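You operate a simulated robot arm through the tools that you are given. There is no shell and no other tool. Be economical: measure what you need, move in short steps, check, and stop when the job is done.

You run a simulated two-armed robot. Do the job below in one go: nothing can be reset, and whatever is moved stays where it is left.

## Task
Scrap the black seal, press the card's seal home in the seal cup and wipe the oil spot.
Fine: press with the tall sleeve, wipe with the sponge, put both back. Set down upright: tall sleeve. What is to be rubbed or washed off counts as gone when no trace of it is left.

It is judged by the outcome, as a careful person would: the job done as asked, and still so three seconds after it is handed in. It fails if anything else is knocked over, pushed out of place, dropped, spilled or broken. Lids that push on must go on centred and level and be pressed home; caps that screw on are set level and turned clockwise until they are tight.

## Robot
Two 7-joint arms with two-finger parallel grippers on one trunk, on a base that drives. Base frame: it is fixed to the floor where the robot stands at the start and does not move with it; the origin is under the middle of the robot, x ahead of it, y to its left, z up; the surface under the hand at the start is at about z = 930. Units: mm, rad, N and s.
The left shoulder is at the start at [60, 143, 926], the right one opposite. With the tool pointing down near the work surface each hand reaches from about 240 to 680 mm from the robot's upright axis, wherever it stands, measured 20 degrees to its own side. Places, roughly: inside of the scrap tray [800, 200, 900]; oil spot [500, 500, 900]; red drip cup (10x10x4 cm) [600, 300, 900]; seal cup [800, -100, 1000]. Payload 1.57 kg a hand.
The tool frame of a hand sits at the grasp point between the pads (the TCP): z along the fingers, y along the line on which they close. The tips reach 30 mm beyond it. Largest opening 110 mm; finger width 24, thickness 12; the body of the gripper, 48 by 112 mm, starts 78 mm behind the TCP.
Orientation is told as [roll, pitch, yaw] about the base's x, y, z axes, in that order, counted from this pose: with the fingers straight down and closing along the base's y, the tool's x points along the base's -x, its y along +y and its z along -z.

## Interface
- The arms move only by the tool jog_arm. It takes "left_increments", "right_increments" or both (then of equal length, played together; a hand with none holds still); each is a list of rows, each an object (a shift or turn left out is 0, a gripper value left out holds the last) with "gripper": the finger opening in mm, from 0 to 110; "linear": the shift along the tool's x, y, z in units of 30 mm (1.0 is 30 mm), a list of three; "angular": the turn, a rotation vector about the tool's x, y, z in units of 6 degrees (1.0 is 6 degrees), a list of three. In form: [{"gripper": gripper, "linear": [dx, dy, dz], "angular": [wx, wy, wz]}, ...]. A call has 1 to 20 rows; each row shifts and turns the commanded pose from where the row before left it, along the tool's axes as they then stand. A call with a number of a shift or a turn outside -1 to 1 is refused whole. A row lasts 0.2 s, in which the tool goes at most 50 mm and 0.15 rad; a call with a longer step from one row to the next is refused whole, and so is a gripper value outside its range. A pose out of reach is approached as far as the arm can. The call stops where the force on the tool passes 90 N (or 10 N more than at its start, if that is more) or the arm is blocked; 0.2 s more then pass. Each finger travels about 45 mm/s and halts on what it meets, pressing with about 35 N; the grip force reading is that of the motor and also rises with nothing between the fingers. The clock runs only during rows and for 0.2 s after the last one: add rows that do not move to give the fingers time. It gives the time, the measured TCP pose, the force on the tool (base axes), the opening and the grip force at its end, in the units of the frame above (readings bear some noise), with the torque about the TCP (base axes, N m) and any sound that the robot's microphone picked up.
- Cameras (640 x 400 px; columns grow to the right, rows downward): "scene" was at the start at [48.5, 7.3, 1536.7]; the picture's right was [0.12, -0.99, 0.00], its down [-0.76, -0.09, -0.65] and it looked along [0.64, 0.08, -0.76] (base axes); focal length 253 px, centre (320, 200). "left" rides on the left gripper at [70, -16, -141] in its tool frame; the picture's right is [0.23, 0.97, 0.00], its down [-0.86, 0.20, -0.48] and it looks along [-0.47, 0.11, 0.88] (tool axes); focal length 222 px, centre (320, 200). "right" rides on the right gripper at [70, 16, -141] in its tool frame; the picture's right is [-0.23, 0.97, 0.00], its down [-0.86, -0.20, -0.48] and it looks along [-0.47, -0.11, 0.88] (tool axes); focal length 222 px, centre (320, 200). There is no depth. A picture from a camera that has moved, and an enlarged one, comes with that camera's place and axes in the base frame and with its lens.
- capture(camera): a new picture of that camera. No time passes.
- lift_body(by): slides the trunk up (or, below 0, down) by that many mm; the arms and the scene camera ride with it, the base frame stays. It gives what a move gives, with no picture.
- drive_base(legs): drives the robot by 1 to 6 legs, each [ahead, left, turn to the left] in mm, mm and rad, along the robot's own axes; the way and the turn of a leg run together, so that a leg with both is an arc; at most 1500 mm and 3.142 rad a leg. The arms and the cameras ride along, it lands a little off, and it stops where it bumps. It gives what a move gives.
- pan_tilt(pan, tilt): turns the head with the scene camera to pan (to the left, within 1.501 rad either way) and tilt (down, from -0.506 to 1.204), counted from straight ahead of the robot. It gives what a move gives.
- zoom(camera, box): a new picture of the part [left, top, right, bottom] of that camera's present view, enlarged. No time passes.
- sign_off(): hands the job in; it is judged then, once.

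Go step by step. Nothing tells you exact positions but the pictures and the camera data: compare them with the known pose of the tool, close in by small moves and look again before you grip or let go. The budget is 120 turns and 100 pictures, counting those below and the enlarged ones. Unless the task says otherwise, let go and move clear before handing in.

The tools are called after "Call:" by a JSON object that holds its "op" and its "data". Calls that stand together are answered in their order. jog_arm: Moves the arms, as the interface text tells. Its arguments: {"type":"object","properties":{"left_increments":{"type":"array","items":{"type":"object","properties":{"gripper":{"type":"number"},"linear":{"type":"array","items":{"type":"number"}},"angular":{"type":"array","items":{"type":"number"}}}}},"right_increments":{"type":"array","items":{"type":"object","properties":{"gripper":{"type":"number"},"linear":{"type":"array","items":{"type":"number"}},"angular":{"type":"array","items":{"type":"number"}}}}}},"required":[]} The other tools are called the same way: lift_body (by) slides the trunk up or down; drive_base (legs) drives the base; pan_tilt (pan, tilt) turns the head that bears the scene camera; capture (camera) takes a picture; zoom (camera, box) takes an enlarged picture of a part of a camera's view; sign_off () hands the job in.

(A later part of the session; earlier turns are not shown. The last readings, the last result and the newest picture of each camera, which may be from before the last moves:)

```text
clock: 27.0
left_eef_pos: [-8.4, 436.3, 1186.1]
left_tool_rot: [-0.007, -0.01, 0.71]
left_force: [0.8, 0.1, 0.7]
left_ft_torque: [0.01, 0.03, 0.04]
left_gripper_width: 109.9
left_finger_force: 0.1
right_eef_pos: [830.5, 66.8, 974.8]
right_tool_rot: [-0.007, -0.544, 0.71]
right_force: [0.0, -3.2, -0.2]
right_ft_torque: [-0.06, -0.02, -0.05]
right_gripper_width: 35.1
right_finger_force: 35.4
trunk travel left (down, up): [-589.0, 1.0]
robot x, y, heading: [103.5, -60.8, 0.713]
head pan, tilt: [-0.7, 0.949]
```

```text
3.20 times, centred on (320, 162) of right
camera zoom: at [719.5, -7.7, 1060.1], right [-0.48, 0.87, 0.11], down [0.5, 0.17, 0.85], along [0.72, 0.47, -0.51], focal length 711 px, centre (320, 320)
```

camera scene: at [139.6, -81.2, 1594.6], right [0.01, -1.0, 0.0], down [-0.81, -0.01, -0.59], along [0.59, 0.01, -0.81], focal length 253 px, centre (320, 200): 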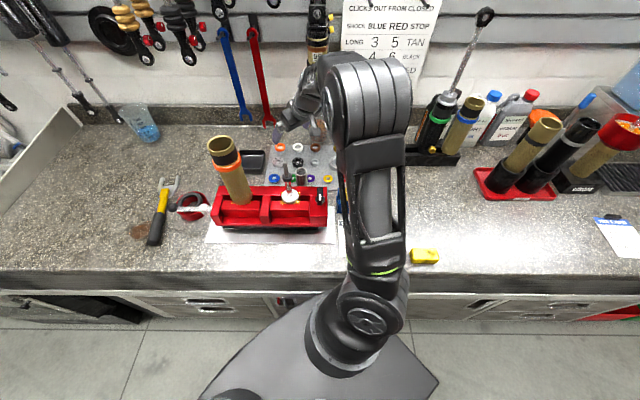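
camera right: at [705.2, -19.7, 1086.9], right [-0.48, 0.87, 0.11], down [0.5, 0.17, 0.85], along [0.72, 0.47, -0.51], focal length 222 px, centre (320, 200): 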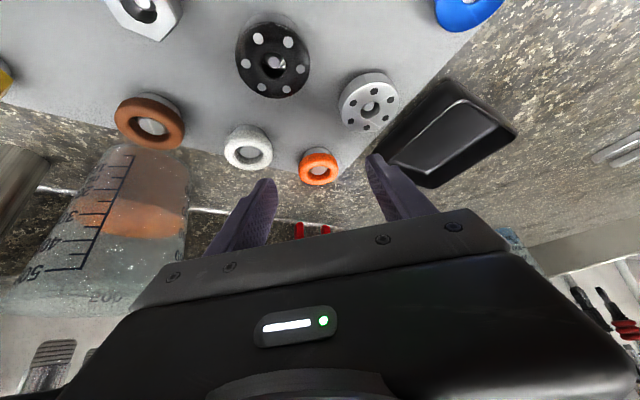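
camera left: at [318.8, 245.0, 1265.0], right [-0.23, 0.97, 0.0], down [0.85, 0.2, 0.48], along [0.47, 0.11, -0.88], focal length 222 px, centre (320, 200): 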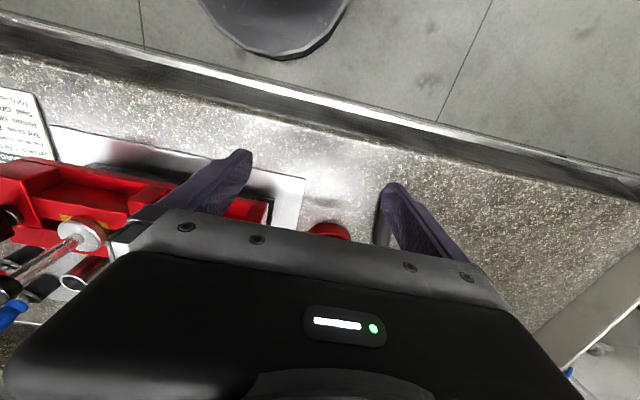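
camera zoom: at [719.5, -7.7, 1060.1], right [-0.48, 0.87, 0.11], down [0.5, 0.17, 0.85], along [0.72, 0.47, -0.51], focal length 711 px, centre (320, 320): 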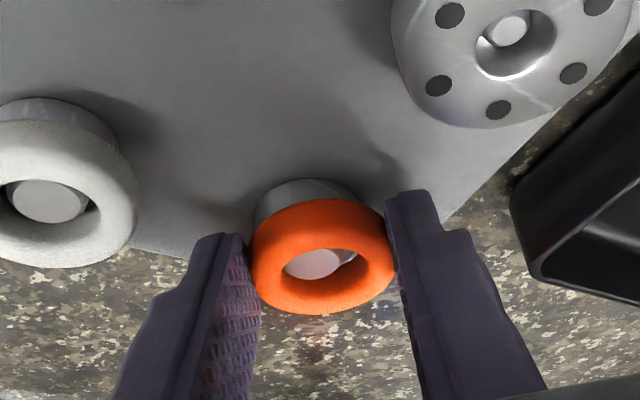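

Gripped firmly at 35 mm. Lifting straight up.

Call:
{"op": "jog_arm", "data": {"right_increments": [{"linear": [-0.172, 0, -0.286]}, {"linear": [-0.344, 0, -0.571]}, {"linear": [-0.344, 0, -0.571]}, {"linear": [-0.344, 0, -0.571]}, {"linear": [0, 0, 0]}]}}

Call:
{"op": "capture", "data": {"camera": "right"}}

```text
clock: 28.2
left_eef_pos: [-7.8, 435.6, 1185.7]
left_tool_rot: [-0.006, -0.007, 0.71]
left_force: [0.3, 0.6, 0.4]
left_ft_torque: [0.0, 0.0, -0.02]
left_gripper_width: 110.0
left_finger_force: 0.0
right_eef_pos: [830.0, 67.3, 1045.8]
right_tool_rot: [-0.007, -0.544, 0.708]
right_force: [0.0, -0.2, 0.9]
right_ft_torque: [0.01, 0.02, -0.01]
right_gripper_width: 35.0
right_finger_force: 35.0
trunk travel left (down, up): [-589.0, 1.0]
robot x, y, heading: [104.3, -57.3, 0.705]
head pan, tilt: [-0.7, 0.949]
```

```text
62 pictures are left
camera right: at [718.3, -7.4, 1130.5], right [-0.48, 0.87, 0.11], down [0.5, 0.17, 0.85], along [0.72, 0.47, -0.51], focal length 222 px, centre (320, 200)
```

right: 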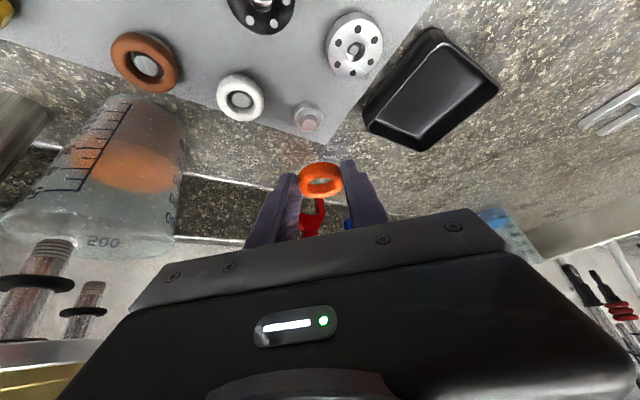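

The orange seal is in hand and level. Carrying it to a hover above the seal cup (≈758,-134 after correcting for the scene camera's bias).

Call:
{"op": "jog_arm", "data": {"right_increments": [{"linear": [0.68, -0.44, -0.478]}, {"linear": [0.68, -0.44, -0.478]}, {"linear": [0.68, -0.44, -0.478]}, {"linear": [0.68, -0.44, -0.478]}, {"linear": [0.68, -0.44, -0.478]}, {"linear": [0.68, -0.44, -0.478]}, {"linear": [0.68, -0.44, -0.478]}, {"linear": [0.68, -0.44, -0.478]}, {"linear": [0, 0, 0]}]}}

Call:
{"op": "capture", "data": {"camera": "right"}}

```text
clock: 30.2
left_eef_pos: [-9.0, 436.4, 1185.1]
left_tool_rot: [-0.007, -0.009, 0.71]
left_force: [1.0, -0.3, -0.4]
left_ft_torque: [-0.02, -0.01, -0.03]
left_gripper_width: 110.0
left_finger_force: 0.1
right_eef_pos: [749.0, -141.7, 1061.3]
right_tool_rot: [-0.009, -0.542, 0.707]
right_force: [0.1, 0.4, 0.1]
right_ft_torque: [-0.01, -0.01, 0.0]
right_gripper_width: 34.7
right_finger_force: 34.7
trunk travel left (down, up): [-589.0, 1.0]
robot x, y, heading: [106.5, -63.4, 0.71]
head pan, tilt: [-0.7, 0.949]
```

```text
61 pictures are left
camera right: at [635.2, -216.2, 1146.0], right [-0.48, 0.87, 0.11], down [0.5, 0.17, 0.85], along [0.72, 0.47, -0.51], focal length 222 px, centre (320, 200)
```

right: 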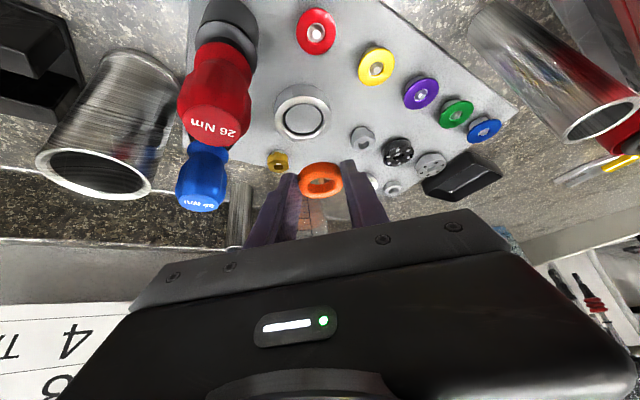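

The cup is just short of the held seal: cup ≈ (754,-143,960), seal ≈ (757,-133,1040). I lower by 45 mm with a small correction, then re-measure.

Call:
{"op": "jog_arm", "data": {"right_increments": [{"linear": [0.513, -0.093, 0.565]}, {"linear": [0.513, -0.093, 0.565]}, {"linear": [0, 0, 0]}]}}

Call:
{"op": "zoom", "data": {"camera": "right", "box": [220, 100, 420, 225]}}

```text
clock: 31.0
left_eef_pos: [-8.3, 435.8, 1186.6]
left_tool_rot: [-0.007, -0.009, 0.711]
left_force: [-0.2, -1.0, 1.1]
left_ft_torque: [0.0, -0.02, 0.0]
left_gripper_width: 110.0
left_finger_force: 0.1
right_eef_pos: [744.5, -153.5, 1015.9]
right_tool_rot: [-0.007, -0.542, 0.707]
right_force: [-0.6, 0.1, 0.2]
right_ft_torque: [0.01, 0.01, -0.02]
right_gripper_width: 34.8
right_finger_force: 35.1
trunk travel left (down, up): [-589.0, 1.0]
robot x, y, heading: [103.4, -63.0, 0.713]
head pan, tilt: [-0.7, 0.949]
```

```text
3.20 times, centred on (320, 162) of right
camera zoom: at [632.4, -227.1, 1100.2], right [-0.48, 0.87, 0.11], down [0.5, 0.17, 0.85], along [0.72, 0.47, -0.51], focal length 711 px, centre (320, 320)
```

zoom: 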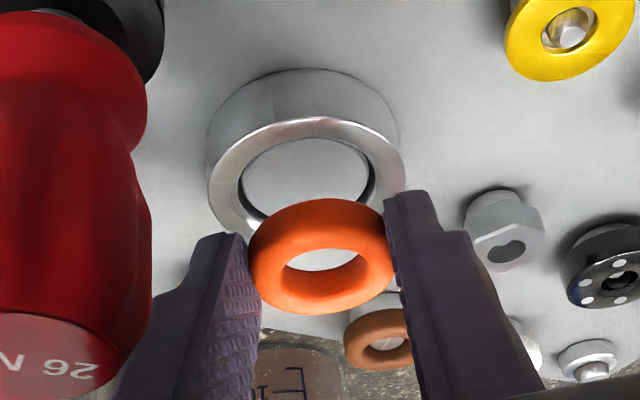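

The cup top seems to be at about (748,-148,976); the seal needs about (-4,-4) mm and a bit lower.

Call:
{"op": "jog_arm", "data": {"right_increments": [{"linear": [0.263, -0.014, 0.075]}, {"linear": [0, 0, 0]}]}}

Call:
{"op": "zoom", "data": {"camera": "right", "box": [220, 100, 420, 225]}}

```text
clock: 31.6
left_eef_pos: [-7.9, 436.3, 1185.5]
left_tool_rot: [-0.008, -0.009, 0.709]
left_force: [-0.7, 0.5, -0.5]
left_ft_torque: [-0.02, -0.02, -0.01]
left_gripper_width: 110.1
left_finger_force: 0.0
right_eef_pos: [739.9, -156.4, 1010.2]
right_tool_rot: [-0.007, -0.543, 0.708]
right_force: [0.6, 0.4, 1.7]
right_ft_torque: [-0.13, 0.04, 0.02]
right_gripper_width: 34.6
right_finger_force: 35.0
trunk travel left (down, up): [-589.0, 1.0]
robot x, y, heading: [106.7, -60.4, 0.715]
head pan, tilt: [-0.7, 0.949]
```

```text
3.20 times, centred on (320, 162) of right
camera zoom: at [627.8, -231.2, 1094.3], right [-0.48, 0.87, 0.11], down [0.5, 0.17, 0.85], along [0.72, 0.47, -0.51], focal length 711 px, centre (320, 320)
```

zoom: 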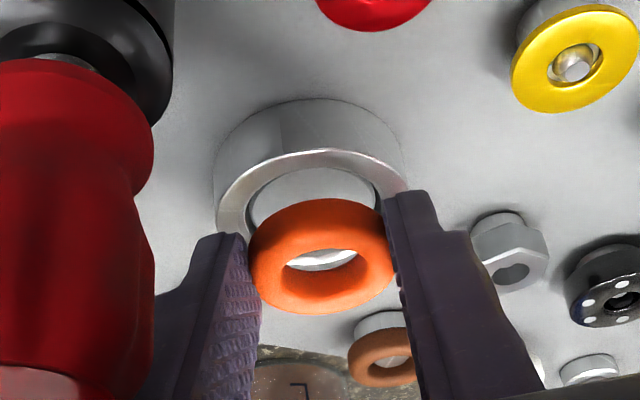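

Light contact of a fingertip with the rim and the seal is centred above the cup. I release with a small opening.

Call:
{"op": "jog_arm", "data": {"right_increments": [{"gripper": 46}, {"gripper": 46}, {"gripper": 46}]}}

Call:
{"op": "zoom", "data": {"camera": "right", "box": [220, 100, 420, 225]}}

```text
clock: 32.4
left_eef_pos: [-7.3, 435.5, 1186.7]
left_tool_rot: [-0.006, -0.01, 0.711]
left_force: [-0.8, -0.3, 0.0]
left_ft_torque: [0.02, -0.02, 0.01]
left_gripper_width: 109.8
left_finger_force: 0.0
right_eef_pos: [740.4, -157.4, 1009.2]
right_tool_rot: [-0.007, -0.543, 0.709]
right_force: [-0.1, -0.1, -0.1]
right_ft_torque: [-0.01, -0.04, 0.01]
right_gripper_width: 45.9
right_finger_force: 0.0
trunk travel left (down, up): [-589.0, 1.0]
robot x, y, heading: [100.4, -59.9, 0.71]
head pan, tilt: [-0.7, 0.949]
```

```text
3.20 times, centred on (320, 162) of right
camera zoom: at [627.7, -231.2, 1094.2], right [-0.48, 0.87, 0.11], down [0.5, 0.17, 0.85], along [0.72, 0.47, -0.51], focal length 711 px, centre (320, 320)
```

zoom: 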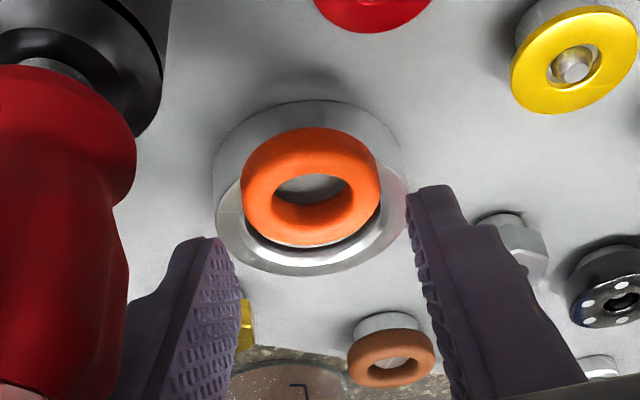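

The seal dropped onto the cup, seemingly off-centre. I rise straight up for a clearer view.

Call:
{"op": "jog_arm", "data": {"right_increments": [{"linear": [-0.344, 0, -0.571], "gripper": 50}, {"linear": [-0.344, 0, -0.571]}, {"linear": [-0.344, 0, -0.571]}, {"linear": [0, 0, 0]}]}}

Call:
{"op": "zoom", "data": {"camera": "right", "box": [240, 50, 400, 150]}}

```text
clock: 33.4
left_eef_pos: [-7.5, 435.5, 1185.7]
left_tool_rot: [-0.006, -0.009, 0.711]
left_force: [-0.6, 0.1, -0.3]
left_ft_torque: [0.01, 0.01, 0.0]
left_gripper_width: 110.0
left_finger_force: 0.1
right_eef_pos: [740.0, -156.6, 1067.7]
right_tool_rot: [-0.008, -0.544, 0.71]
right_force: [-0.2, 0.8, 0.6]
right_ft_torque: [0.01, -0.01, 0.0]
right_gripper_width: 50.4
right_finger_force: 0.0
trunk travel left (down, up): [-589.0, 1.0]
robot x, y, heading: [106.4, -60.5, 0.711]
head pan, tilt: [-0.7, 0.949]
```

```text
4.00 times, centred on (320, 100) of right
camera zoom: at [628.2, -230.5, 1152.5], right [-0.48, 0.87, 0.11], down [0.5, 0.17, 0.85], along [0.72, 0.47, -0.51], focal length 888 px, centre (320, 600)
```

zoom: 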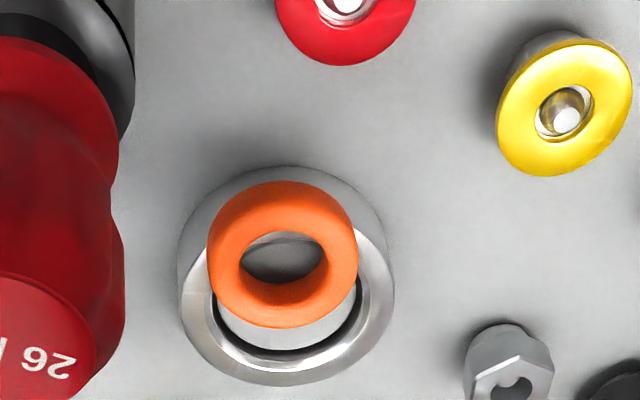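

The seal lies about 10 mm toward the robot from the cup centre. I'll stand the tool upright for a cleaner grip and slide it over; first turning upright and looking.

Call:
{"op": "jog_arm", "data": {"right_increments": [{"angular": [0, 1, 0]}, {"angular": [0, 1, 0]}, {"angular": [0, 1, 0]}, {"angular": [0, 1, 0]}, {"angular": [0, 1, 0]}, {"angular": [0, 0.19, 0]}, {"linear": [0, 0, 0]}]}}

Call:
{"op": "capture", "data": {"camera": "right"}}

```text
clock: 35.0
left_eef_pos: [-6.9, 434.7, 1185.2]
left_tool_rot: [-0.006, -0.008, 0.711]
left_force: [0.2, -0.6, -0.3]
left_ft_torque: [-0.02, 0.0, 0.02]
left_gripper_width: 109.8
left_finger_force: 0.1
right_eef_pos: [739.6, -156.1, 1069.4]
right_tool_rot: [-0.006, 0.001, 0.705]
right_force: [0.3, 0.4, -0.5]
right_ft_torque: [0.01, -0.01, -0.03]
right_gripper_width: 50.1
right_finger_force: 0.1
trunk travel left (down, up): [-589.0, 1.0]
robot x, y, heading: [100.7, -61.8, 0.711]
head pan, tilt: [-0.7, 0.949]
```

```text
56 pictures are left
camera right: at [676.6, -189.2, 1209.6], right [-0.46, 0.89, -0.01], down [0.78, 0.41, 0.48], along [0.43, 0.21, -0.88], focal length 222 px, centre (320, 200)
```

right: 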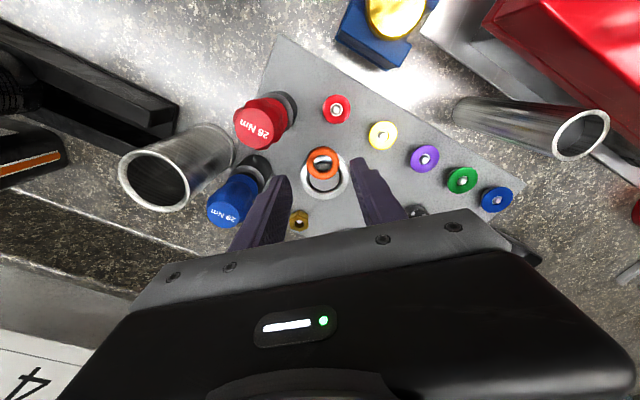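

Another tube stands just behind the vise and looks taller (~126 mm) than the far one (~104 mm), so I must settle which is the tall sleeve. Zooming on both.

Call:
{"op": "zoom", "data": {"camera": "right", "box": [430, 70, 630, 195]}}

Call:
{"op": "zoom", "data": {"camera": "right", "box": [240, 110, 400, 210]}}

Call:
{"op": "zoom", "data": {"camera": "scene", "box": [240, 90, 360, 220]}}

```text
3.20 times, centred on (530, 132) of right
camera zoom: at [676.6, -189.2, 1209.6], right [-0.46, 0.89, -0.01], down [0.78, 0.41, 0.48], along [0.43, 0.21, -0.88], focal length 711 px, centre (-352, 416)
```

zoom: 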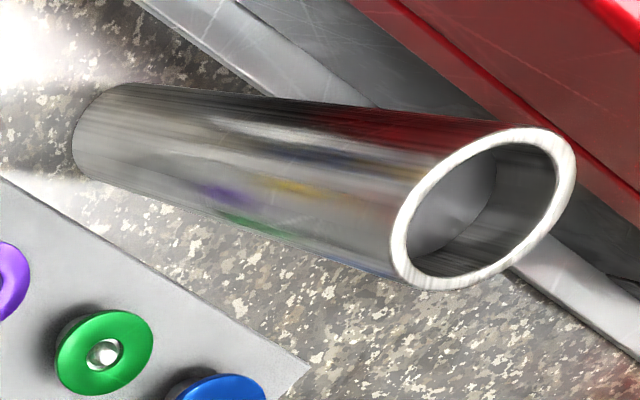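

```text
4.00 times, centred on (320, 160) of right
camera zoom: at [676.6, -189.2, 1209.6], right [-0.46, 0.89, -0.01], down [0.78, 0.41, 0.48], along [0.43, 0.21, -0.88], focal length 888 px, centre (320, 360)
```

zoom: 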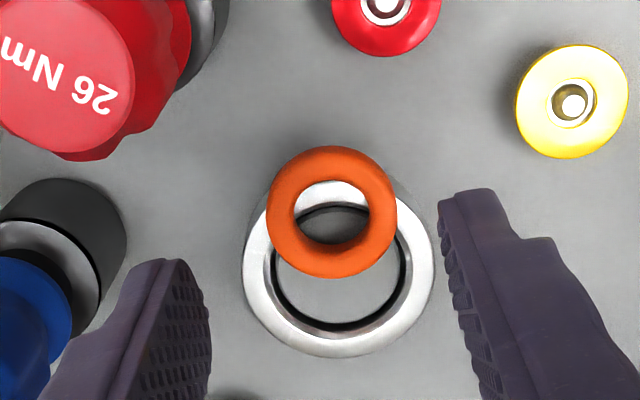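

```text
3.08 times, centred on (300, 155) of scene
camera zoom: at [139.6, -81.2, 1594.7], right [0.01, -1.0, 0.0], down [-0.81, -0.01, -0.59], along [0.59, 0.01, -0.81], focal length 778 px, centre (382, 338)
```

zoom: 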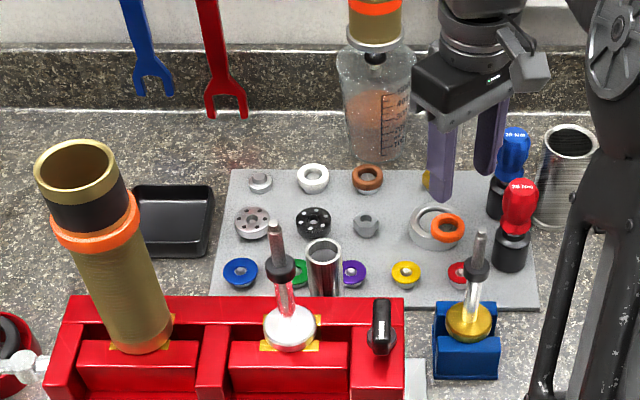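

Better triangulation: cup at (769,-135, rim z≈955), seal at (752,-146,960), so I released too high. B behind the vise (≈631,-30, ~130 tall) is the tall sleeve. Now I come down over the seal with the upright tool.

Call:
{"op": "jog_arm", "data": {"right_increments": [{"linear": [-0.54, -0.02, 0]}, {"linear": [0, 0, 0.8]}, {"linear": [0, 0, 0.8]}, {"linear": [0, 0, 0.7]}, {"linear": [0, 0, 0]}]}}

Call:
{"op": "zoom", "data": {"camera": "right", "box": [220, 100, 420, 225]}}

```text
clock: 36.2
left_eef_pos: [-7.6, 435.9, 1186.1]
left_tool_rot: [-0.008, -0.008, 0.712]
left_force: [-0.4, 0.3, 0.0]
left_ft_torque: [0.03, 0.02, 0.03]
left_gripper_width: 110.2
left_finger_force: 0.0
right_eef_pos: [754.4, -146.1, 1002.2]
right_tool_rot: [-0.007, 0.004, 0.705]
right_force: [0.2, 1.1, 0.8]
right_ft_torque: [-0.04, 0.01, 0.04]
right_gripper_width: 49.9
right_finger_force: 0.1
trunk travel left (down, up): [-589.0, 1.0]
robot x, y, heading: [103.0, -59.4, 0.707]
head pan, tilt: [-0.7, 0.949]
```

```text
3.20 times, centred on (320, 162) of right
camera zoom: at [689.9, -179.0, 1142.1], right [-0.46, 0.89, -0.01], down [0.78, 0.4, 0.48], along [0.43, 0.21, -0.88], focal length 711 px, centre (320, 320)
```

zoom: 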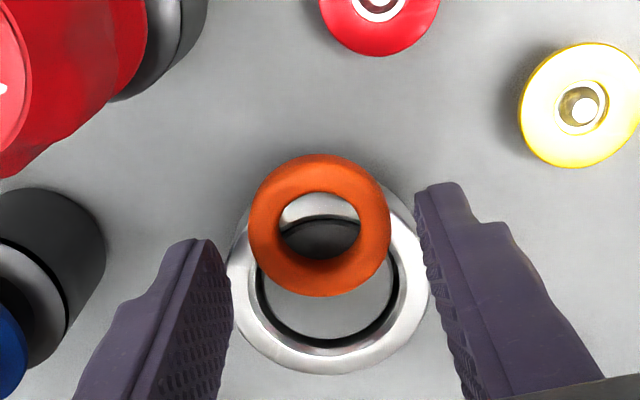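

Measurements agree. I lower 15 mm so the tips sit just above the rim, and close.

Call:
{"op": "jog_arm", "data": {"right_increments": [{"linear": [0.05, 0, 0.25]}, {"linear": [0, 0, 0.25]}, {"gripper": 25}, {"gripper": 25}, {"gripper": 25}, {"gripper": 25}]}}

Call:
{"op": "zoom", "data": {"camera": "right", "box": [220, 100, 420, 225]}}

```text
clock: 37.6
left_eef_pos: [-9.3, 436.1, 1186.5]
left_tool_rot: [-0.009, -0.009, 0.713]
left_force: [0.0, -0.4, -0.2]
left_ft_torque: [0.0, 0.01, 0.0]
left_gripper_width: 110.0
left_finger_force: 0.0
right_eef_pos: [752.6, -147.2, 987.2]
right_tool_rot: [0.001, 0.001, 0.708]
right_force: [-32.4, 7.7, 66.4]
right_ft_torque: [1.69, 1.3, 0.28]
right_gripper_width: 45.6
right_finger_force: 11.9
trunk travel left (down, up): [-589.0, 1.0]
robot x, y, heading: [100.8, -63.6, 0.71]
head pan, tilt: [-0.7, 0.949]
```

```text
3.20 times, centred on (320, 162) of right
camera zoom: at [687.9, -179.1, 1129.1], right [-0.46, 0.89, 0.0], down [0.78, 0.4, 0.48], along [0.42, 0.22, -0.88], focal length 711 px, centre (320, 320)
```

zoom: 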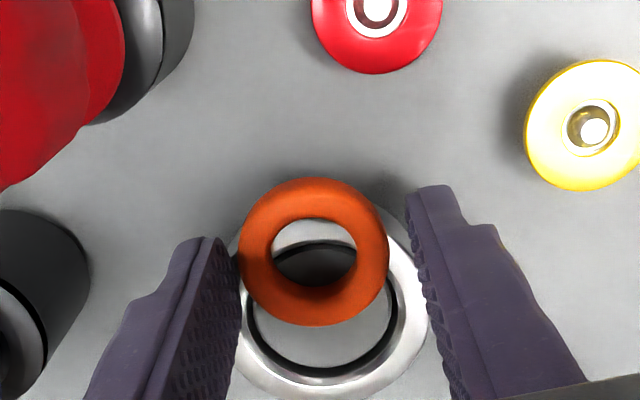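

The tips press on the rim (66 N), so the rim is at about z 957+. I rise 4 mm at once, then close.

Call:
{"op": "jog_arm", "data": {"right_increments": [{"gripper": 50, "linear": [0, 0, -0.1]}, {"linear": [0, 0, -0.03]}]}}

Call:
{"op": "jog_arm", "data": {"right_increments": [{"gripper": 28}, {"gripper": 28}, {"gripper": 28}, {"gripper": 28}]}}

Call:
{"op": "zoom", "data": {"camera": "right", "box": [220, 100, 420, 225]}}

```text
clock: 38.2
left_eef_pos: [-8.0, 437.4, 1187.3]
left_tool_rot: [-0.007, -0.007, 0.711]
left_force: [0.3, -0.4, 0.4]
left_ft_torque: [-0.01, -0.04, 0.02]
left_gripper_width: 110.0
left_finger_force: 0.0
right_eef_pos: [753.4, -148.4, 987.3]
right_tool_rot: [-0.007, 0.0, 0.704]
right_force: [3.9, 4.8, 18.0]
right_ft_torque: [0.64, 0.06, -0.16]
right_gripper_width: 51.1
right_finger_force: 0.7
trunk travel left (down, up): [-589.0, 1.0]
robot x, y, heading: [101.9, -56.2, 0.712]
head pan, tilt: [-0.7, 0.949]
```

```text
clock: 39.2
left_eef_pos: [-8.3, 437.4, 1186.9]
left_tool_rot: [-0.01, -0.009, 0.711]
left_force: [-0.7, -0.7, -0.9]
left_ft_torque: [0.01, -0.03, -0.02]
left_gripper_width: 110.0
left_finger_force: 0.1
right_eef_pos: [753.3, -150.6, 987.6]
right_tool_rot: [-0.01, 0.003, 0.703]
right_force: [1.2, 2.2, 10.4]
right_ft_torque: [0.31, 0.08, -0.04]
right_gripper_width: 35.8
right_finger_force: 16.6
trunk travel left (down, up): [-589.0, 1.0]
robot x, y, heading: [106.1, -57.2, 0.71]
head pan, tilt: [-0.7, 0.949]
```

```text
3.20 times, centred on (320, 162) of right
camera zoom: at [688.8, -182.4, 1129.3], right [-0.46, 0.89, -0.01], down [0.78, 0.4, 0.48], along [0.43, 0.21, -0.88], focal length 711 px, centre (320, 320)
```

zoom: 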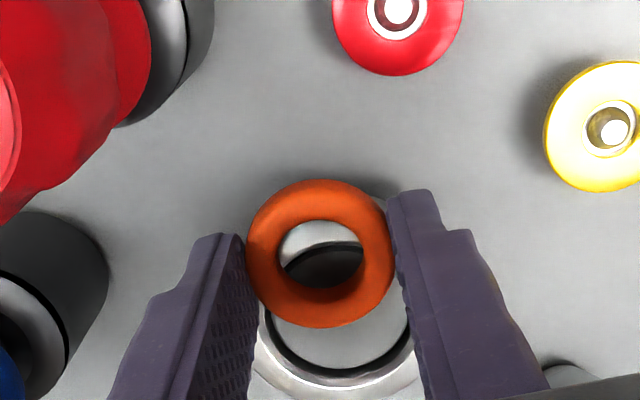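

The seal is held. I rise 2.5 mm more and slide it about 17.5 mm toward the cup centre.

Call:
{"op": "jog_arm", "data": {"right_increments": [{"gripper": 25, "linear": [0, 0, -0.08]}, {}, {"linear": [-0.2, 0, 0]}, {"linear": [-0.2, 0, 0]}, {"linear": [-0.18, 0, 0]}, {}]}}

Call:
{"op": "zoom", "data": {"camera": "right", "box": [220, 100, 420, 225]}}

```text
clock: 40.6
left_eef_pos: [-7.7, 435.6, 1185.9]
left_tool_rot: [-0.009, -0.009, 0.71]
left_force: [0.4, 0.7, -0.2]
left_ft_torque: [0.0, 0.01, -0.02]
left_gripper_width: 110.3
left_finger_force: 0.0
right_eef_pos: [765.2, -136.1, 991.6]
right_tool_rot: [-0.004, 0.002, 0.705]
right_force: [-0.1, -0.4, 0.0]
right_ft_torque: [-0.01, 0.02, 0.0]
right_gripper_width: 34.0
right_finger_force: 34.8
trunk travel left (down, up): [-589.0, 1.0]
robot x, y, heading: [105.2, -58.2, 0.709]
head pan, tilt: [-0.7, 0.949]
```

```text
3.20 times, centred on (320, 162) of right
camera zoom: at [701.7, -169.0, 1131.8], right [-0.46, 0.89, -0.01], down [0.78, 0.4, 0.48], along [0.43, 0.21, -0.88], focal length 711 px, centre (320, 320)
```

zoom: 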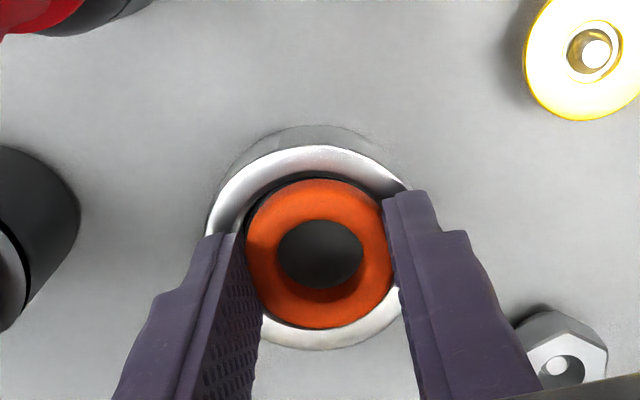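

Nearly centred: the seal needs about 3 mm along tool −y and 1.5 mm outward. Adjust, then release.

Call:
{"op": "jog_arm", "data": {"right_increments": [{"linear": [-0.05, -0.11, 0.02]}, {}, {"gripper": 42}, {}, {}]}}

Call:
{"op": "zoom", "data": {"camera": "right", "box": [220, 100, 420, 225]}}

```text
clock: 41.8
left_eef_pos: [-7.7, 435.9, 1185.2]
left_tool_rot: [-0.008, -0.008, 0.71]
left_force: [0.1, 0.2, 0.2]
left_ft_torque: [0.01, 0.02, -0.02]
left_gripper_width: 110.0
left_finger_force: 0.1
right_eef_pos: [769.5, -139.3, 990.0]
right_tool_rot: [-0.005, 0.002, 0.705]
right_force: [-0.3, 1.0, -0.2]
right_ft_torque: [-0.01, 0.0, -0.01]
right_gripper_width: 41.9
right_finger_force: 0.0
trunk travel left (down, up): [-589.0, 1.0]
robot x, y, heading: [103.6, -59.4, 0.706]
head pan, tilt: [-0.7, 0.949]
```

```text
3.20 times, centred on (320, 162) of right
camera zoom: at [705.3, -170.9, 1130.9], right [-0.46, 0.89, -0.01], down [0.78, 0.4, 0.48], along [0.43, 0.21, -0.88], focal length 711 px, centre (320, 320)
```

zoom: 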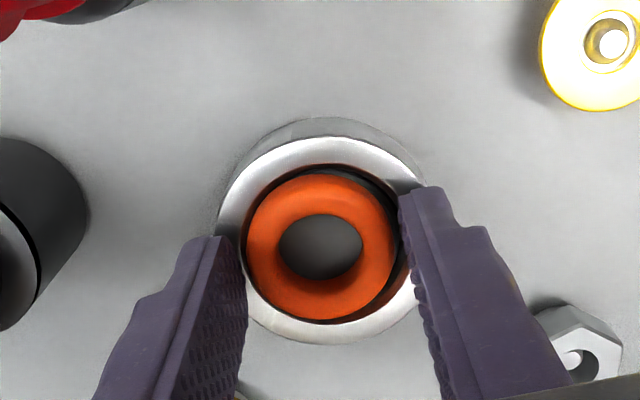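

The seal now sits in the bore's mouth, centred. I rise and check.

Call:
{"op": "jog_arm", "data": {"right_increments": [{"linear": [0, 0, -0.6]}, {"linear": [0, 0, -1]}, {"linear": [0, 0, -1]}, {"linear": [0, 0, -1]}, {"linear": [0, 0, -1]}, {}]}}

Call:
{"op": "zoom", "data": {"camera": "right", "box": [260, 100, 380, 175]}}

Call:
{"op": "capture", "data": {"camera": "right"}}

```text
clock: 43.2
left_eef_pos: [-7.5, 436.3, 1185.8]
left_tool_rot: [-0.01, -0.01, 0.711]
left_force: [-0.3, -0.5, 0.1]
left_ft_torque: [0.02, 0.01, -0.01]
left_gripper_width: 110.0
left_finger_force: 0.0
right_eef_pos: [767.5, -137.8, 1129.1]
right_tool_rot: [-0.008, 0.0, 0.706]
right_force: [-1.1, 0.0, -0.2]
right_ft_torque: [-0.02, -0.01, 0.02]
right_gripper_width: 42.1
right_finger_force: 0.1
trunk travel left (down, up): [-589.0, 1.0]
robot x, y, heading: [107.6, -58.4, 0.708]
head pan, tilt: [-0.7, 0.949]
```

```text
5.33 times, centred on (320, 138) of right
camera zoom: at [704.1, -169.9, 1268.8], right [-0.46, 0.89, -0.01], down [0.78, 0.41, 0.48], along [0.43, 0.21, -0.88], focal length 1185 px, centre (320, 533)
```

zoom: 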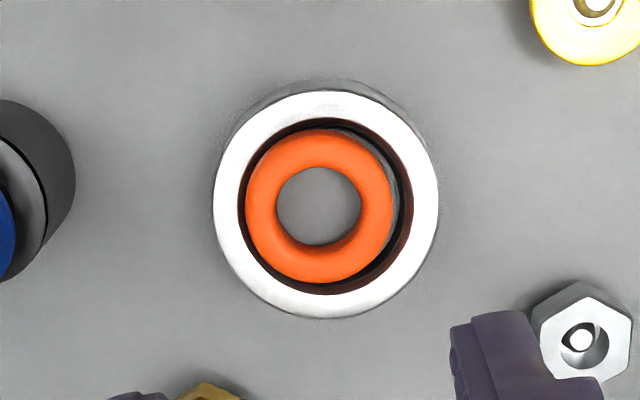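

```text
46 pictures are left
camera right: at [704.1, -169.9, 1268.8], right [-0.46, 0.89, -0.01], down [0.78, 0.41, 0.48], along [0.43, 0.21, -0.88], focal length 222 px, centre (320, 200)
```

right: 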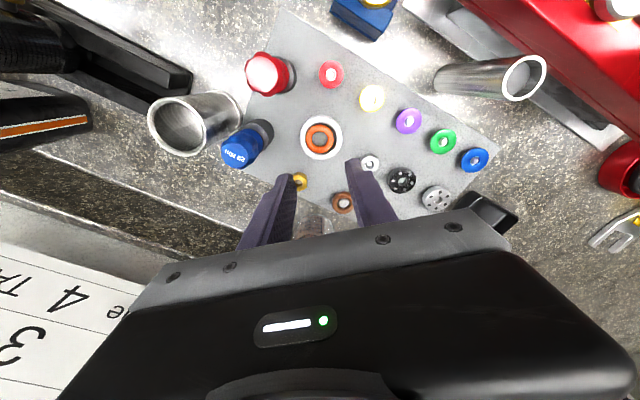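

The orange seal is sitting in the bore. Now for the tall sleeve at ≈(629,-27), top z≈1065; I turn the gripper so its body stays clear of the vise rod beside it.

Call:
{"op": "jog_arm", "data": {"right_increments": [{"angular": [0, 0, 1], "gripper": 60}, {"angular": [0, 0, 1]}, {"angular": [0, 0, 1]}, {"angular": [0, 0, 1]}, {"angular": [0, 0, 1]}, {"angular": [0, 0, 1]}, {"angular": [0, 0, 1]}, {"angular": [0, 0, 1]}, {"angular": [0, 0, 1]}, {"angular": [0, 0, 0.6]}, {}]}}

```text
clock: 45.6
left_eef_pos: [-7.9, 436.5, 1186.3]
left_tool_rot: [-0.01, -0.009, 0.71]
left_force: [0.3, 0.4, 0.9]
left_ft_torque: [0.0, 0.0, 0.01]
left_gripper_width: 110.1
left_finger_force: 0.1
right_eef_pos: [768.0, -137.7, 1128.7]
right_tool_rot: [-0.003, -0.003, -0.301]
right_force: [-0.2, 0.4, -0.4]
right_ft_torque: [-0.03, 0.02, -0.03]
right_gripper_width: 60.1
right_finger_force: 0.1
trunk travel left (down, up): [-589.0, 1.0]
robot x, y, heading: [100.4, -61.8, 0.706]
head pan, tilt: [-0.7, 0.949]
```

Call:
{"op": "jog_arm", "data": {"right_increments": [{"linear": [0.87, 0.38, 0]}, {"linear": [0.87, 0.38, 0]}, {"linear": [0.87, 0.38, 0]}, {"linear": [0.87, 0.38, 0]}, {"linear": [0.87, 0.38, 0]}, {}]}}

Call:
{"op": "capture", "data": {"camera": "right"}}

Call:
{"op": "zoom", "data": {"camera": "scene", "box": [230, 80, 350, 215]}}

```text
clock: 47.0
left_eef_pos: [-8.1, 436.3, 1186.2]
left_tool_rot: [-0.009, -0.007, 0.711]
left_force: [0.6, 0.5, -0.8]
left_ft_torque: [0.01, -0.04, 0.01]
left_gripper_width: 109.9
left_finger_force: 0.1
right_eef_pos: [662.5, -44.1, 1127.7]
right_tool_rot: [-0.007, -0.004, -0.3]
right_force: [0.6, -0.7, -0.4]
right_ft_torque: [0.0, 0.04, -0.01]
right_gripper_width: 60.0
right_finger_force: 0.1
trunk travel left (down, up): [-589.0, 1.0]
robot x, y, heading: [106.8, -60.5, 0.707]
head pan, tilt: [-0.7, 0.949]
```

```text
45 pictures are left
camera right: at [599.5, -8.0, 1268.0], right [0.51, 0.86, 0.0], down [0.76, -0.44, 0.48], along [0.42, -0.25, -0.88], focal length 222 px, centre (320, 200)
```

right: 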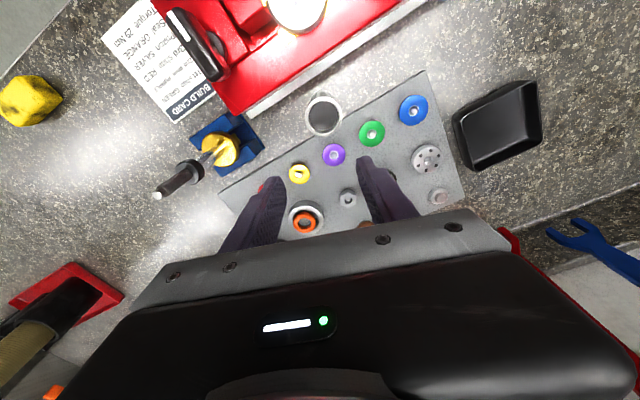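

```text
2.96 times, centred on (290, 148) of scene
camera zoom: at [139.6, -80.8, 1594.7], right [0.01, -1.0, 0.0], down [-0.81, -0.01, -0.59], along [0.59, 0.01, -0.81], focal length 749 px, centre (409, 356)
```

zoom: 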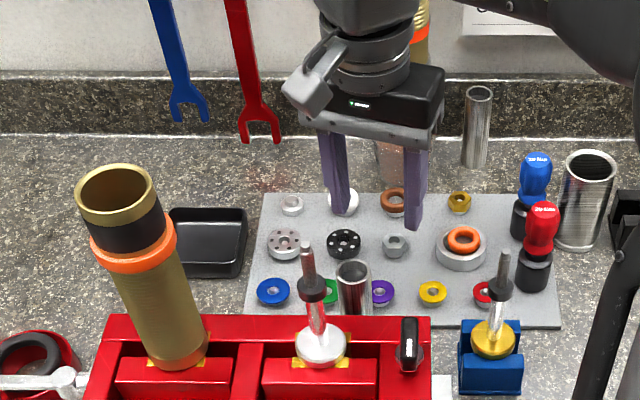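

By this camera the sleeve top is at about (622,-19) and the rod is ~85 mm clear. I move over the sleeve and check.

Call:
{"op": "jog_arm", "data": {"right_increments": [{"linear": [0.73, 0.18, 0.3]}, {"linear": [0.73, 0.18, 0.3]}, {}]}}

Call:
{"op": "zoom", "data": {"camera": "right", "box": [200, 80, 440, 230]}}

```text
clock: 47.8
left_eef_pos: [-6.3, 435.9, 1185.6]
left_tool_rot: [-0.011, -0.009, 0.711]
left_force: [0.0, 0.1, -0.2]
left_ft_torque: [0.01, 0.0, 0.01]
left_gripper_width: 110.2
left_finger_force: 0.0
right_eef_pos: [622.8, -20.7, 1109.3]
right_tool_rot: [-0.005, -0.002, -0.3]
right_force: [-0.5, -0.2, -0.5]
right_ft_torque: [-0.01, 0.0, -0.04]
right_gripper_width: 59.8
right_finger_force: 0.1
trunk travel left (down, up): [-589.0, 1.0]
robot x, y, heading: [105.2, -59.3, 0.705]
head pan, tilt: [-0.7, 0.949]
```

```text
2.67 times, centred on (320, 155) of right
camera zoom: at [560.3, 16.1, 1249.5], right [0.51, 0.86, 0.0], down [0.76, -0.44, 0.48], along [0.42, -0.25, -0.88], focal length 592 px, centre (320, 320)
```

zoom: 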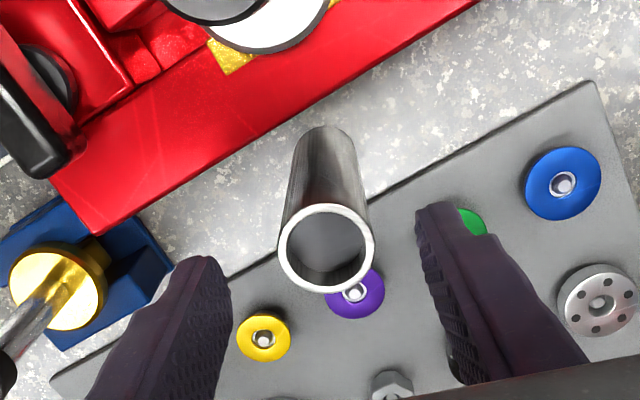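

The sleeve is at ≈(626,-20). I lower around it to TCP z≈1030 and check before gripping.

Call:
{"op": "jog_arm", "data": {"right_increments": [{"linear": [-0.1, 0.02, 0.4]}, {"linear": [0, 0, 0.8]}, {"linear": [0, 0, 0.8]}, {"linear": [0, 0, 0.65]}, {}]}}

Call:
{"op": "zoom", "data": {"camera": "right", "box": [200, 80, 440, 230]}}

```text
clock: 49.0
left_eef_pos: [-8.0, 435.6, 1186.5]
left_tool_rot: [-0.009, -0.008, 0.709]
left_force: [-0.4, -0.3, -0.3]
left_ft_torque: [0.04, 0.0, 0.02]
left_gripper_width: 110.1
left_finger_force: 0.1
right_eef_pos: [626.0, -22.3, 1028.4]
right_tool_rot: [-0.004, -0.004, -0.299]
right_force: [0.5, 1.2, -0.7]
right_ft_torque: [0.01, 0.01, -0.01]
right_gripper_width: 59.6
right_finger_force: 0.1
trunk travel left (down, up): [-589.0, 1.0]
robot x, y, heading: [104.7, -59.6, 0.702]
head pan, tilt: [-0.7, 0.949]
```

```text
2.67 times, centred on (320, 155) of right
camera zoom: at [564.1, 13.8, 1170.2], right [0.51, 0.86, 0.0], down [0.76, -0.44, 0.48], along [0.42, -0.25, -0.88], focal length 592 px, centre (320, 320)
```

zoom: 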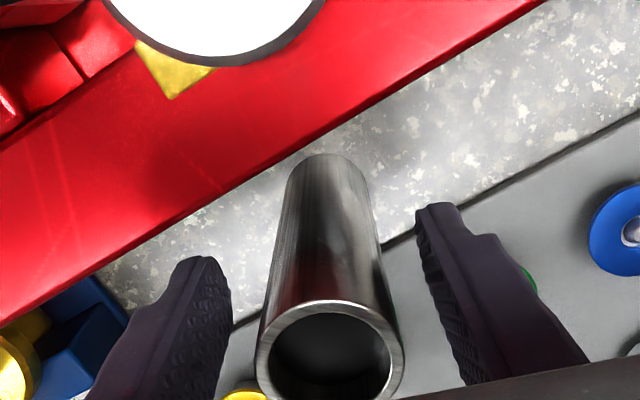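

Centred between the fingers. Gripping, then lifting slightly.

Call:
{"op": "jog_arm", "data": {"right_increments": [{"gripper": 40}, {"gripper": 20}, {"gripper": 20}, {"gripper": 20}, {"gripper": 20}]}}

Call:
{"op": "jog_arm", "data": {"right_increments": [{"linear": [0, 0, -0.5]}, {"linear": [0, 0, -1]}, {"linear": [0, 0, -0.5]}, {}]}}

Call:
{"op": "capture", "data": {"camera": "right"}}

```text
clock: 50.2
left_eef_pos: [-7.6, 435.8, 1186.2]
left_tool_rot: [-0.008, -0.01, 0.71]
left_force: [0.2, 0.4, 0.6]
left_ft_torque: [0.0, 0.02, 0.01]
left_gripper_width: 110.1
left_finger_force: 0.0
right_eef_pos: [626.6, -21.8, 1030.2]
right_tool_rot: [-0.002, -0.004, -0.299]
right_force: [0.5, 1.5, 1.4]
right_ft_torque: [0.11, -0.03, -0.01]
right_gripper_width: 32.8
right_finger_force: 34.6
trunk travel left (down, up): [-589.0, 1.0]
robot x, y, heading: [103.3, -62.4, 0.709]
head pan, tilt: [-0.7, 0.949]
```

```text
clock: 51.2
left_eef_pos: [-7.2, 436.1, 1185.5]
left_tool_rot: [-0.008, -0.008, 0.711]
left_force: [-0.2, 0.8, 0.4]
left_ft_torque: [0.0, -0.03, 0.0]
left_gripper_width: 110.0
left_finger_force: 0.1
right_eef_pos: [625.3, -20.3, 1089.3]
right_tool_rot: [-0.006, -0.003, -0.3]
right_force: [-0.1, 0.1, -1.5]
right_ft_torque: [0.01, -0.02, 0.05]
right_gripper_width: 32.9
right_finger_force: 34.4
trunk travel left (down, up): [-589.0, 1.0]
robot x, y, heading: [100.3, -60.6, 0.707]
head pan, tilt: [-0.7, 0.949]
```

```text
41 pictures are left
camera right: at [562.3, 14.9, 1230.1], right [0.51, 0.86, 0.0], down [0.76, -0.44, 0.48], along [0.42, -0.25, -0.88], focal length 222 px, centre (320, 200)
```

right: 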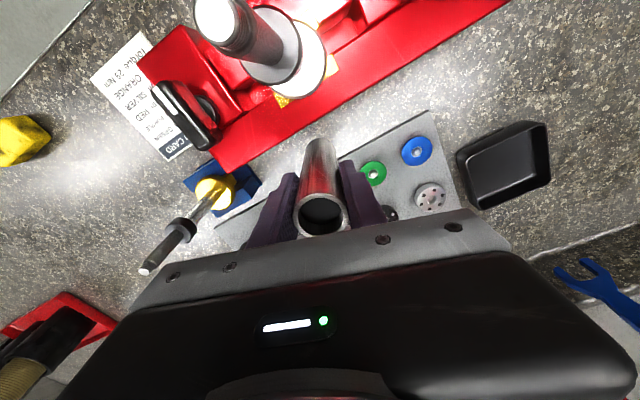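

Tall sleeve in hand (home: TCP (626.6,-21.8,1030)). Carrying it to above the cup at (768.7,-138.3).

Call:
{"op": "jog_arm", "data": {"right_increments": [{"linear": [-0.819, -0.335, 0]}, {"linear": [-0.819, -0.335, 0]}, {"linear": [-0.819, -0.335, 0]}, {"linear": [-0.819, -0.335, 0]}, {"linear": [-0.819, -0.335, 0]}, {"linear": [-0.819, -0.335, 0]}, {"linear": [-0.819, -0.335, 0]}, {}]}}

Call:
{"op": "zoom", "data": {"camera": "right", "box": [200, 80, 440, 230]}}

```text
clock: 53.0
left_eef_pos: [-8.2, 436.4, 1186.0]
left_tool_rot: [-0.008, -0.009, 0.71]
left_force: [-0.7, -0.3, -0.6]
left_ft_torque: [0.02, -0.01, 0.0]
left_gripper_width: 110.2
left_finger_force: 0.0
right_eef_pos: [768.5, -140.5, 1091.0]
right_tool_rot: [-0.005, -0.004, -0.299]
right_force: [-0.4, -0.1, -1.4]
right_ft_torque: [-0.06, -0.02, 0.02]
right_gripper_width: 32.8
right_finger_force: 34.8
trunk travel left (down, up): [-589.0, 1.0]
robot x, y, heading: [107.8, -59.6, 0.711]
head pan, tilt: [-0.7, 0.949]
```

```text
2.67 times, centred on (320, 155) of right
camera zoom: at [706.6, -103.8, 1231.9], right [0.51, 0.86, 0.0], down [0.76, -0.44, 0.48], along [0.42, -0.25, -0.88], focal length 592 px, centre (320, 320)
```

zoom: 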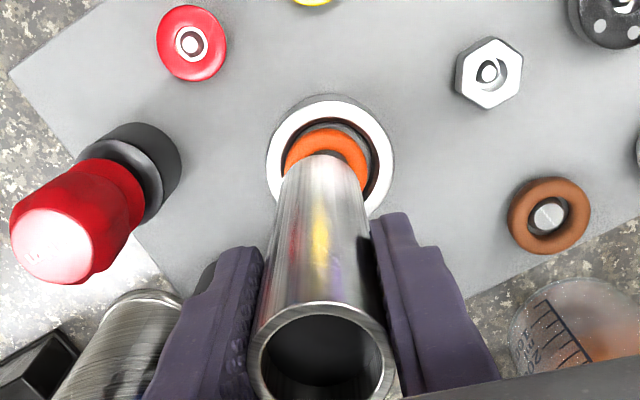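

The sleeve base is a few mm off the cup centre. Correct by (x+3.5, y+4 tool) and lower 22 mm, then recheck.

Call:
{"op": "jog_arm", "data": {"right_increments": [{"linear": [0.12, 0.13, 0.35]}, {"linear": [0, 0, 0.38]}, {}]}}

Call:
{"op": "zoom", "data": {"camera": "right", "box": [260, 90, 380, 165]}}

```text
clock: 53.8
left_eef_pos: [-8.2, 435.7, 1186.1]
left_tool_rot: [-0.009, -0.008, 0.711]
left_force: [-0.1, 0.6, -0.5]
left_ft_torque: [0.01, -0.02, 0.03]
left_gripper_width: 109.9
left_finger_force: 0.0
right_eef_pos: [765.7, -134.1, 1069.9]
right_tool_rot: [-0.007, -0.003, -0.301]
right_force: [0.3, 0.4, -1.3]
right_ft_torque: [-0.01, 0.06, 0.01]
right_gripper_width: 32.9
right_finger_force: 34.5
trunk travel left (down, up): [-589.0, 1.0]
robot x, y, heading: [102.5, -63.3, 0.709]
head pan, tilt: [-0.7, 0.949]
```

```text
5.33 times, centred on (320, 128) of right
camera zoom: at [704.3, -98.9, 1209.6], right [0.51, 0.86, 0.0], down [0.76, -0.44, 0.48], along [0.42, -0.25, -0.88], focal length 1185 px, centre (320, 587)
```

zoom: 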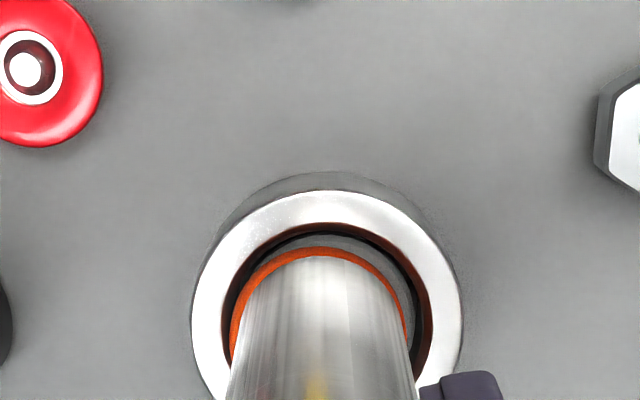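

Within 2 mm. A small correction, then lower slowly until contact.

Call:
{"op": "jog_arm", "data": {"right_increments": [{"linear": [-0.05, 0, 0.2]}, {"linear": [0, 0, 0.1]}, {"linear": [0, 0, 0.07]}, {"linear": [0, 0, 0.07]}, {}]}}

Call:
{"op": "zoom", "data": {"camera": "right", "box": [260, 90, 380, 165]}}

```text
clock: 55.0
left_eef_pos: [-8.1, 435.9, 1186.5]
left_tool_rot: [-0.008, -0.01, 0.71]
left_force: [0.4, 0.2, 0.0]
left_ft_torque: [0.0, 0.01, -0.02]
left_gripper_width: 110.0
left_finger_force: 0.1
right_eef_pos: [769.3, -136.4, 1056.0]
right_tool_rot: [-0.002, -0.009, -0.301]
right_force: [1.4, -2.7, 29.6]
right_ft_torque: [-0.34, -0.26, 0.13]
right_gripper_width: 33.2
right_finger_force: 34.7
trunk travel left (down, up): [-589.0, 1.0]
robot x, y, heading: [102.8, -58.3, 0.705]
head pan, tilt: [-0.7, 0.949]
```

```text
5.33 times, centred on (320, 128) of right
camera zoom: at [706.3, -99.6, 1197.1], right [0.51, 0.86, 0.0], down [0.75, -0.44, 0.49], along [0.42, -0.25, -0.87], focal length 1185 px, centre (320, 587)
```

zoom: 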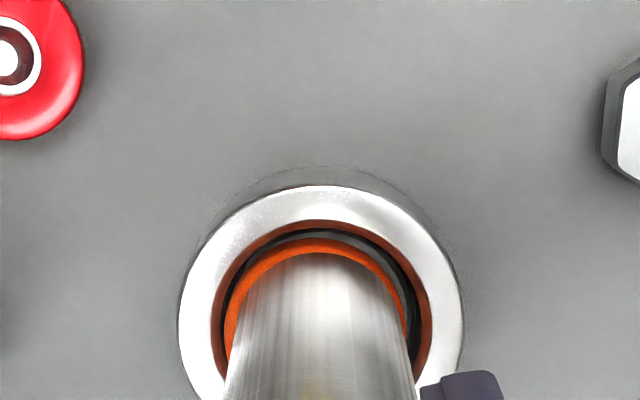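

Contact on the seal (30 N), concentric. Pressing down.

Call:
{"op": "jog_arm", "data": {"right_increments": [{"linear": [0, 0, 0.07]}, {"linear": [0, 0, 0.07]}, {"linear": [0, 0, 0.07]}, {"linear": [0, 0, 0.07]}, {}]}}

Call:
{"op": "zoom", "data": {"camera": "right", "box": [260, 90, 380, 165]}}

```text
clock: 56.2
left_eef_pos: [-7.9, 436.4, 1185.8]
left_tool_rot: [-0.007, -0.008, 0.711]
left_force: [0.1, -0.2, 0.2]
left_ft_torque: [0.0, 0.0, -0.02]
left_gripper_width: 109.8
left_finger_force: 0.0
right_eef_pos: [768.7, -135.4, 1048.2]
right_tool_rot: [-0.004, -0.007, -0.3]
right_force: [0.9, -0.6, 30.0]
right_ft_torque: [-0.03, -0.22, -0.02]
right_gripper_width: 32.8
right_finger_force: 35.2
trunk travel left (down, up): [-589.0, 1.0]
robot x, y, heading: [106.4, -58.0, 0.714]
head pan, tilt: [-0.7, 0.949]
```

```text
5.33 times, centred on (320, 128) of right
camera zoom: at [705.6, -99.1, 1188.5], right [0.51, 0.86, 0.0], down [0.76, -0.44, 0.48], along [0.42, -0.25, -0.87], focal length 1185 px, centre (320, 587)
```

zoom: 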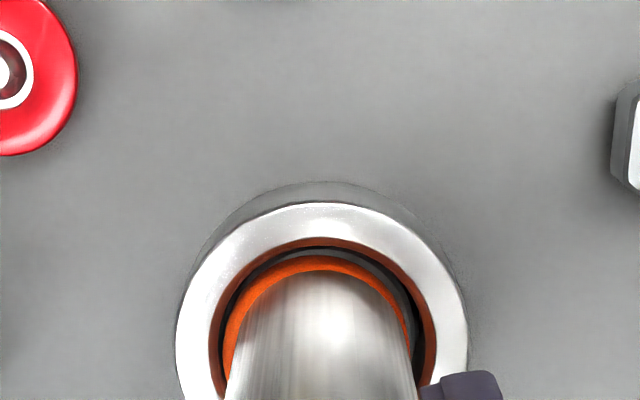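

Constant 30 N with the seal unmoved: the sleeve is slipping in the grip. I let the gripper slide down until its palm bears on the sleeve top and presses it.

Call:
{"op": "jog_arm", "data": {"right_increments": [{"linear": [0, 0, 0.1]}, {"linear": [0, 0, 0.1]}, {"linear": [0, 0, 0.1]}, {"linear": [0, 0, 0.1]}, {"linear": [0, 0, 0.1]}, {"linear": [0, 0, 0.1]}, {"linear": [0, 0, 0.1]}, {"linear": [0, 0, 0.1]}, {"linear": [0, 0, 0.1]}, {}]}}

Call:
{"op": "capture", "data": {"camera": "right"}}

```text
clock: 58.4
left_eef_pos: [-8.6, 436.8, 1187.2]
left_tool_rot: [-0.01, -0.01, 0.71]
left_force: [0.7, 0.4, 0.1]
left_ft_torque: [0.01, 0.0, 0.0]
left_gripper_width: 109.9
left_finger_force: 0.1
right_eef_pos: [767.5, -135.4, 1018.8]
right_tool_rot: [-0.006, -0.001, -0.302]
right_force: [-4.4, 0.1, 5.6]
right_ft_torque: [0.07, 0.29, 0.04]
right_gripper_width: 32.9
right_finger_force: 34.3
trunk travel left (down, up): [-589.0, 1.0]
robot x, y, heading: [100.3, -59.3, 0.708]
head pan, tilt: [-0.7, 0.949]
```

```text
36 pictures are left
camera right: at [706.2, -100.0, 1160.2], right [0.51, 0.86, -0.01], down [0.76, -0.44, 0.48], along [0.41, -0.25, -0.88], focal length 222 px, centre (320, 200)
```

right: 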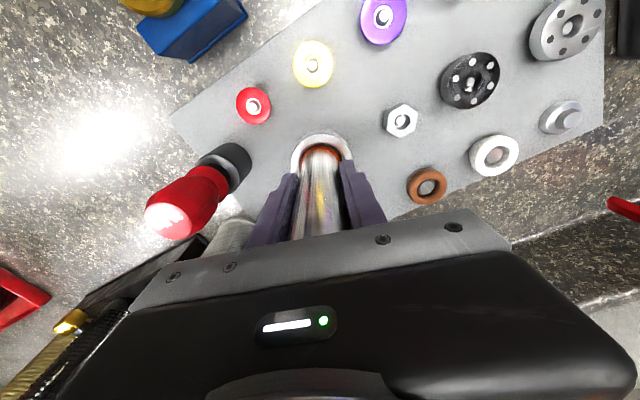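

Nearly at the palm. Continue down to press.

Call:
{"op": "jog_arm", "data": {"right_increments": [{"linear": [0, 0, 0.08]}, {"linear": [0, 0, 0.08]}, {"linear": [0, 0, 0.08]}, {"linear": [0, 0, 0.08]}, {"linear": [0, 0, 0.08]}, {"linear": [0, 0, 0.08]}, {}]}}

Call:
{"op": "zoom", "data": {"camera": "right", "box": [260, 90, 380, 165]}}

```text
clock: 60.0
left_eef_pos: [-7.5, 436.4, 1186.7]
left_tool_rot: [-0.009, -0.007, 0.709]
left_force: [0.4, 0.3, 0.9]
left_ft_torque: [0.02, 0.01, 0.04]
left_gripper_width: 110.1
left_finger_force: 0.0
right_eef_pos: [771.4, -135.1, 1009.8]
right_tool_rot: [0.003, -0.011, -0.302]
right_force: [-15.1, -2.2, 69.2]
right_ft_torque: [-0.22, 0.85, -0.01]
right_gripper_width: 32.8
right_finger_force: 35.0
trunk travel left (down, up): [-589.0, 1.0]
robot x, y, heading: [104.1, -59.2, 0.708]
head pan, tilt: [-0.7, 0.949]
```

```text
5.33 times, centred on (320, 128) of right
camera zoom: at [707.3, -99.7, 1151.1], right [0.51, 0.86, 0.0], down [0.75, -0.44, 0.49], along [0.42, -0.24, -0.87], focal length 1185 px, centre (320, 587)
```

zoom: 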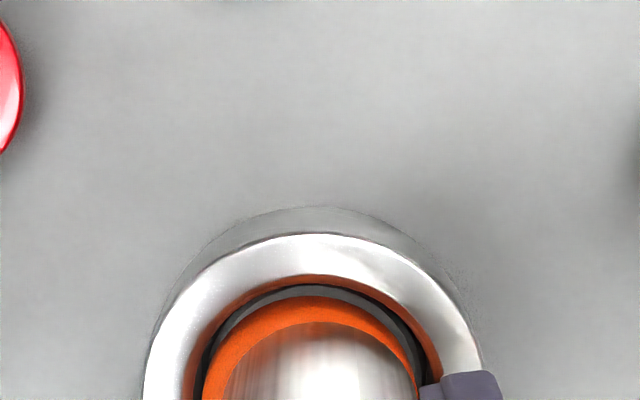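

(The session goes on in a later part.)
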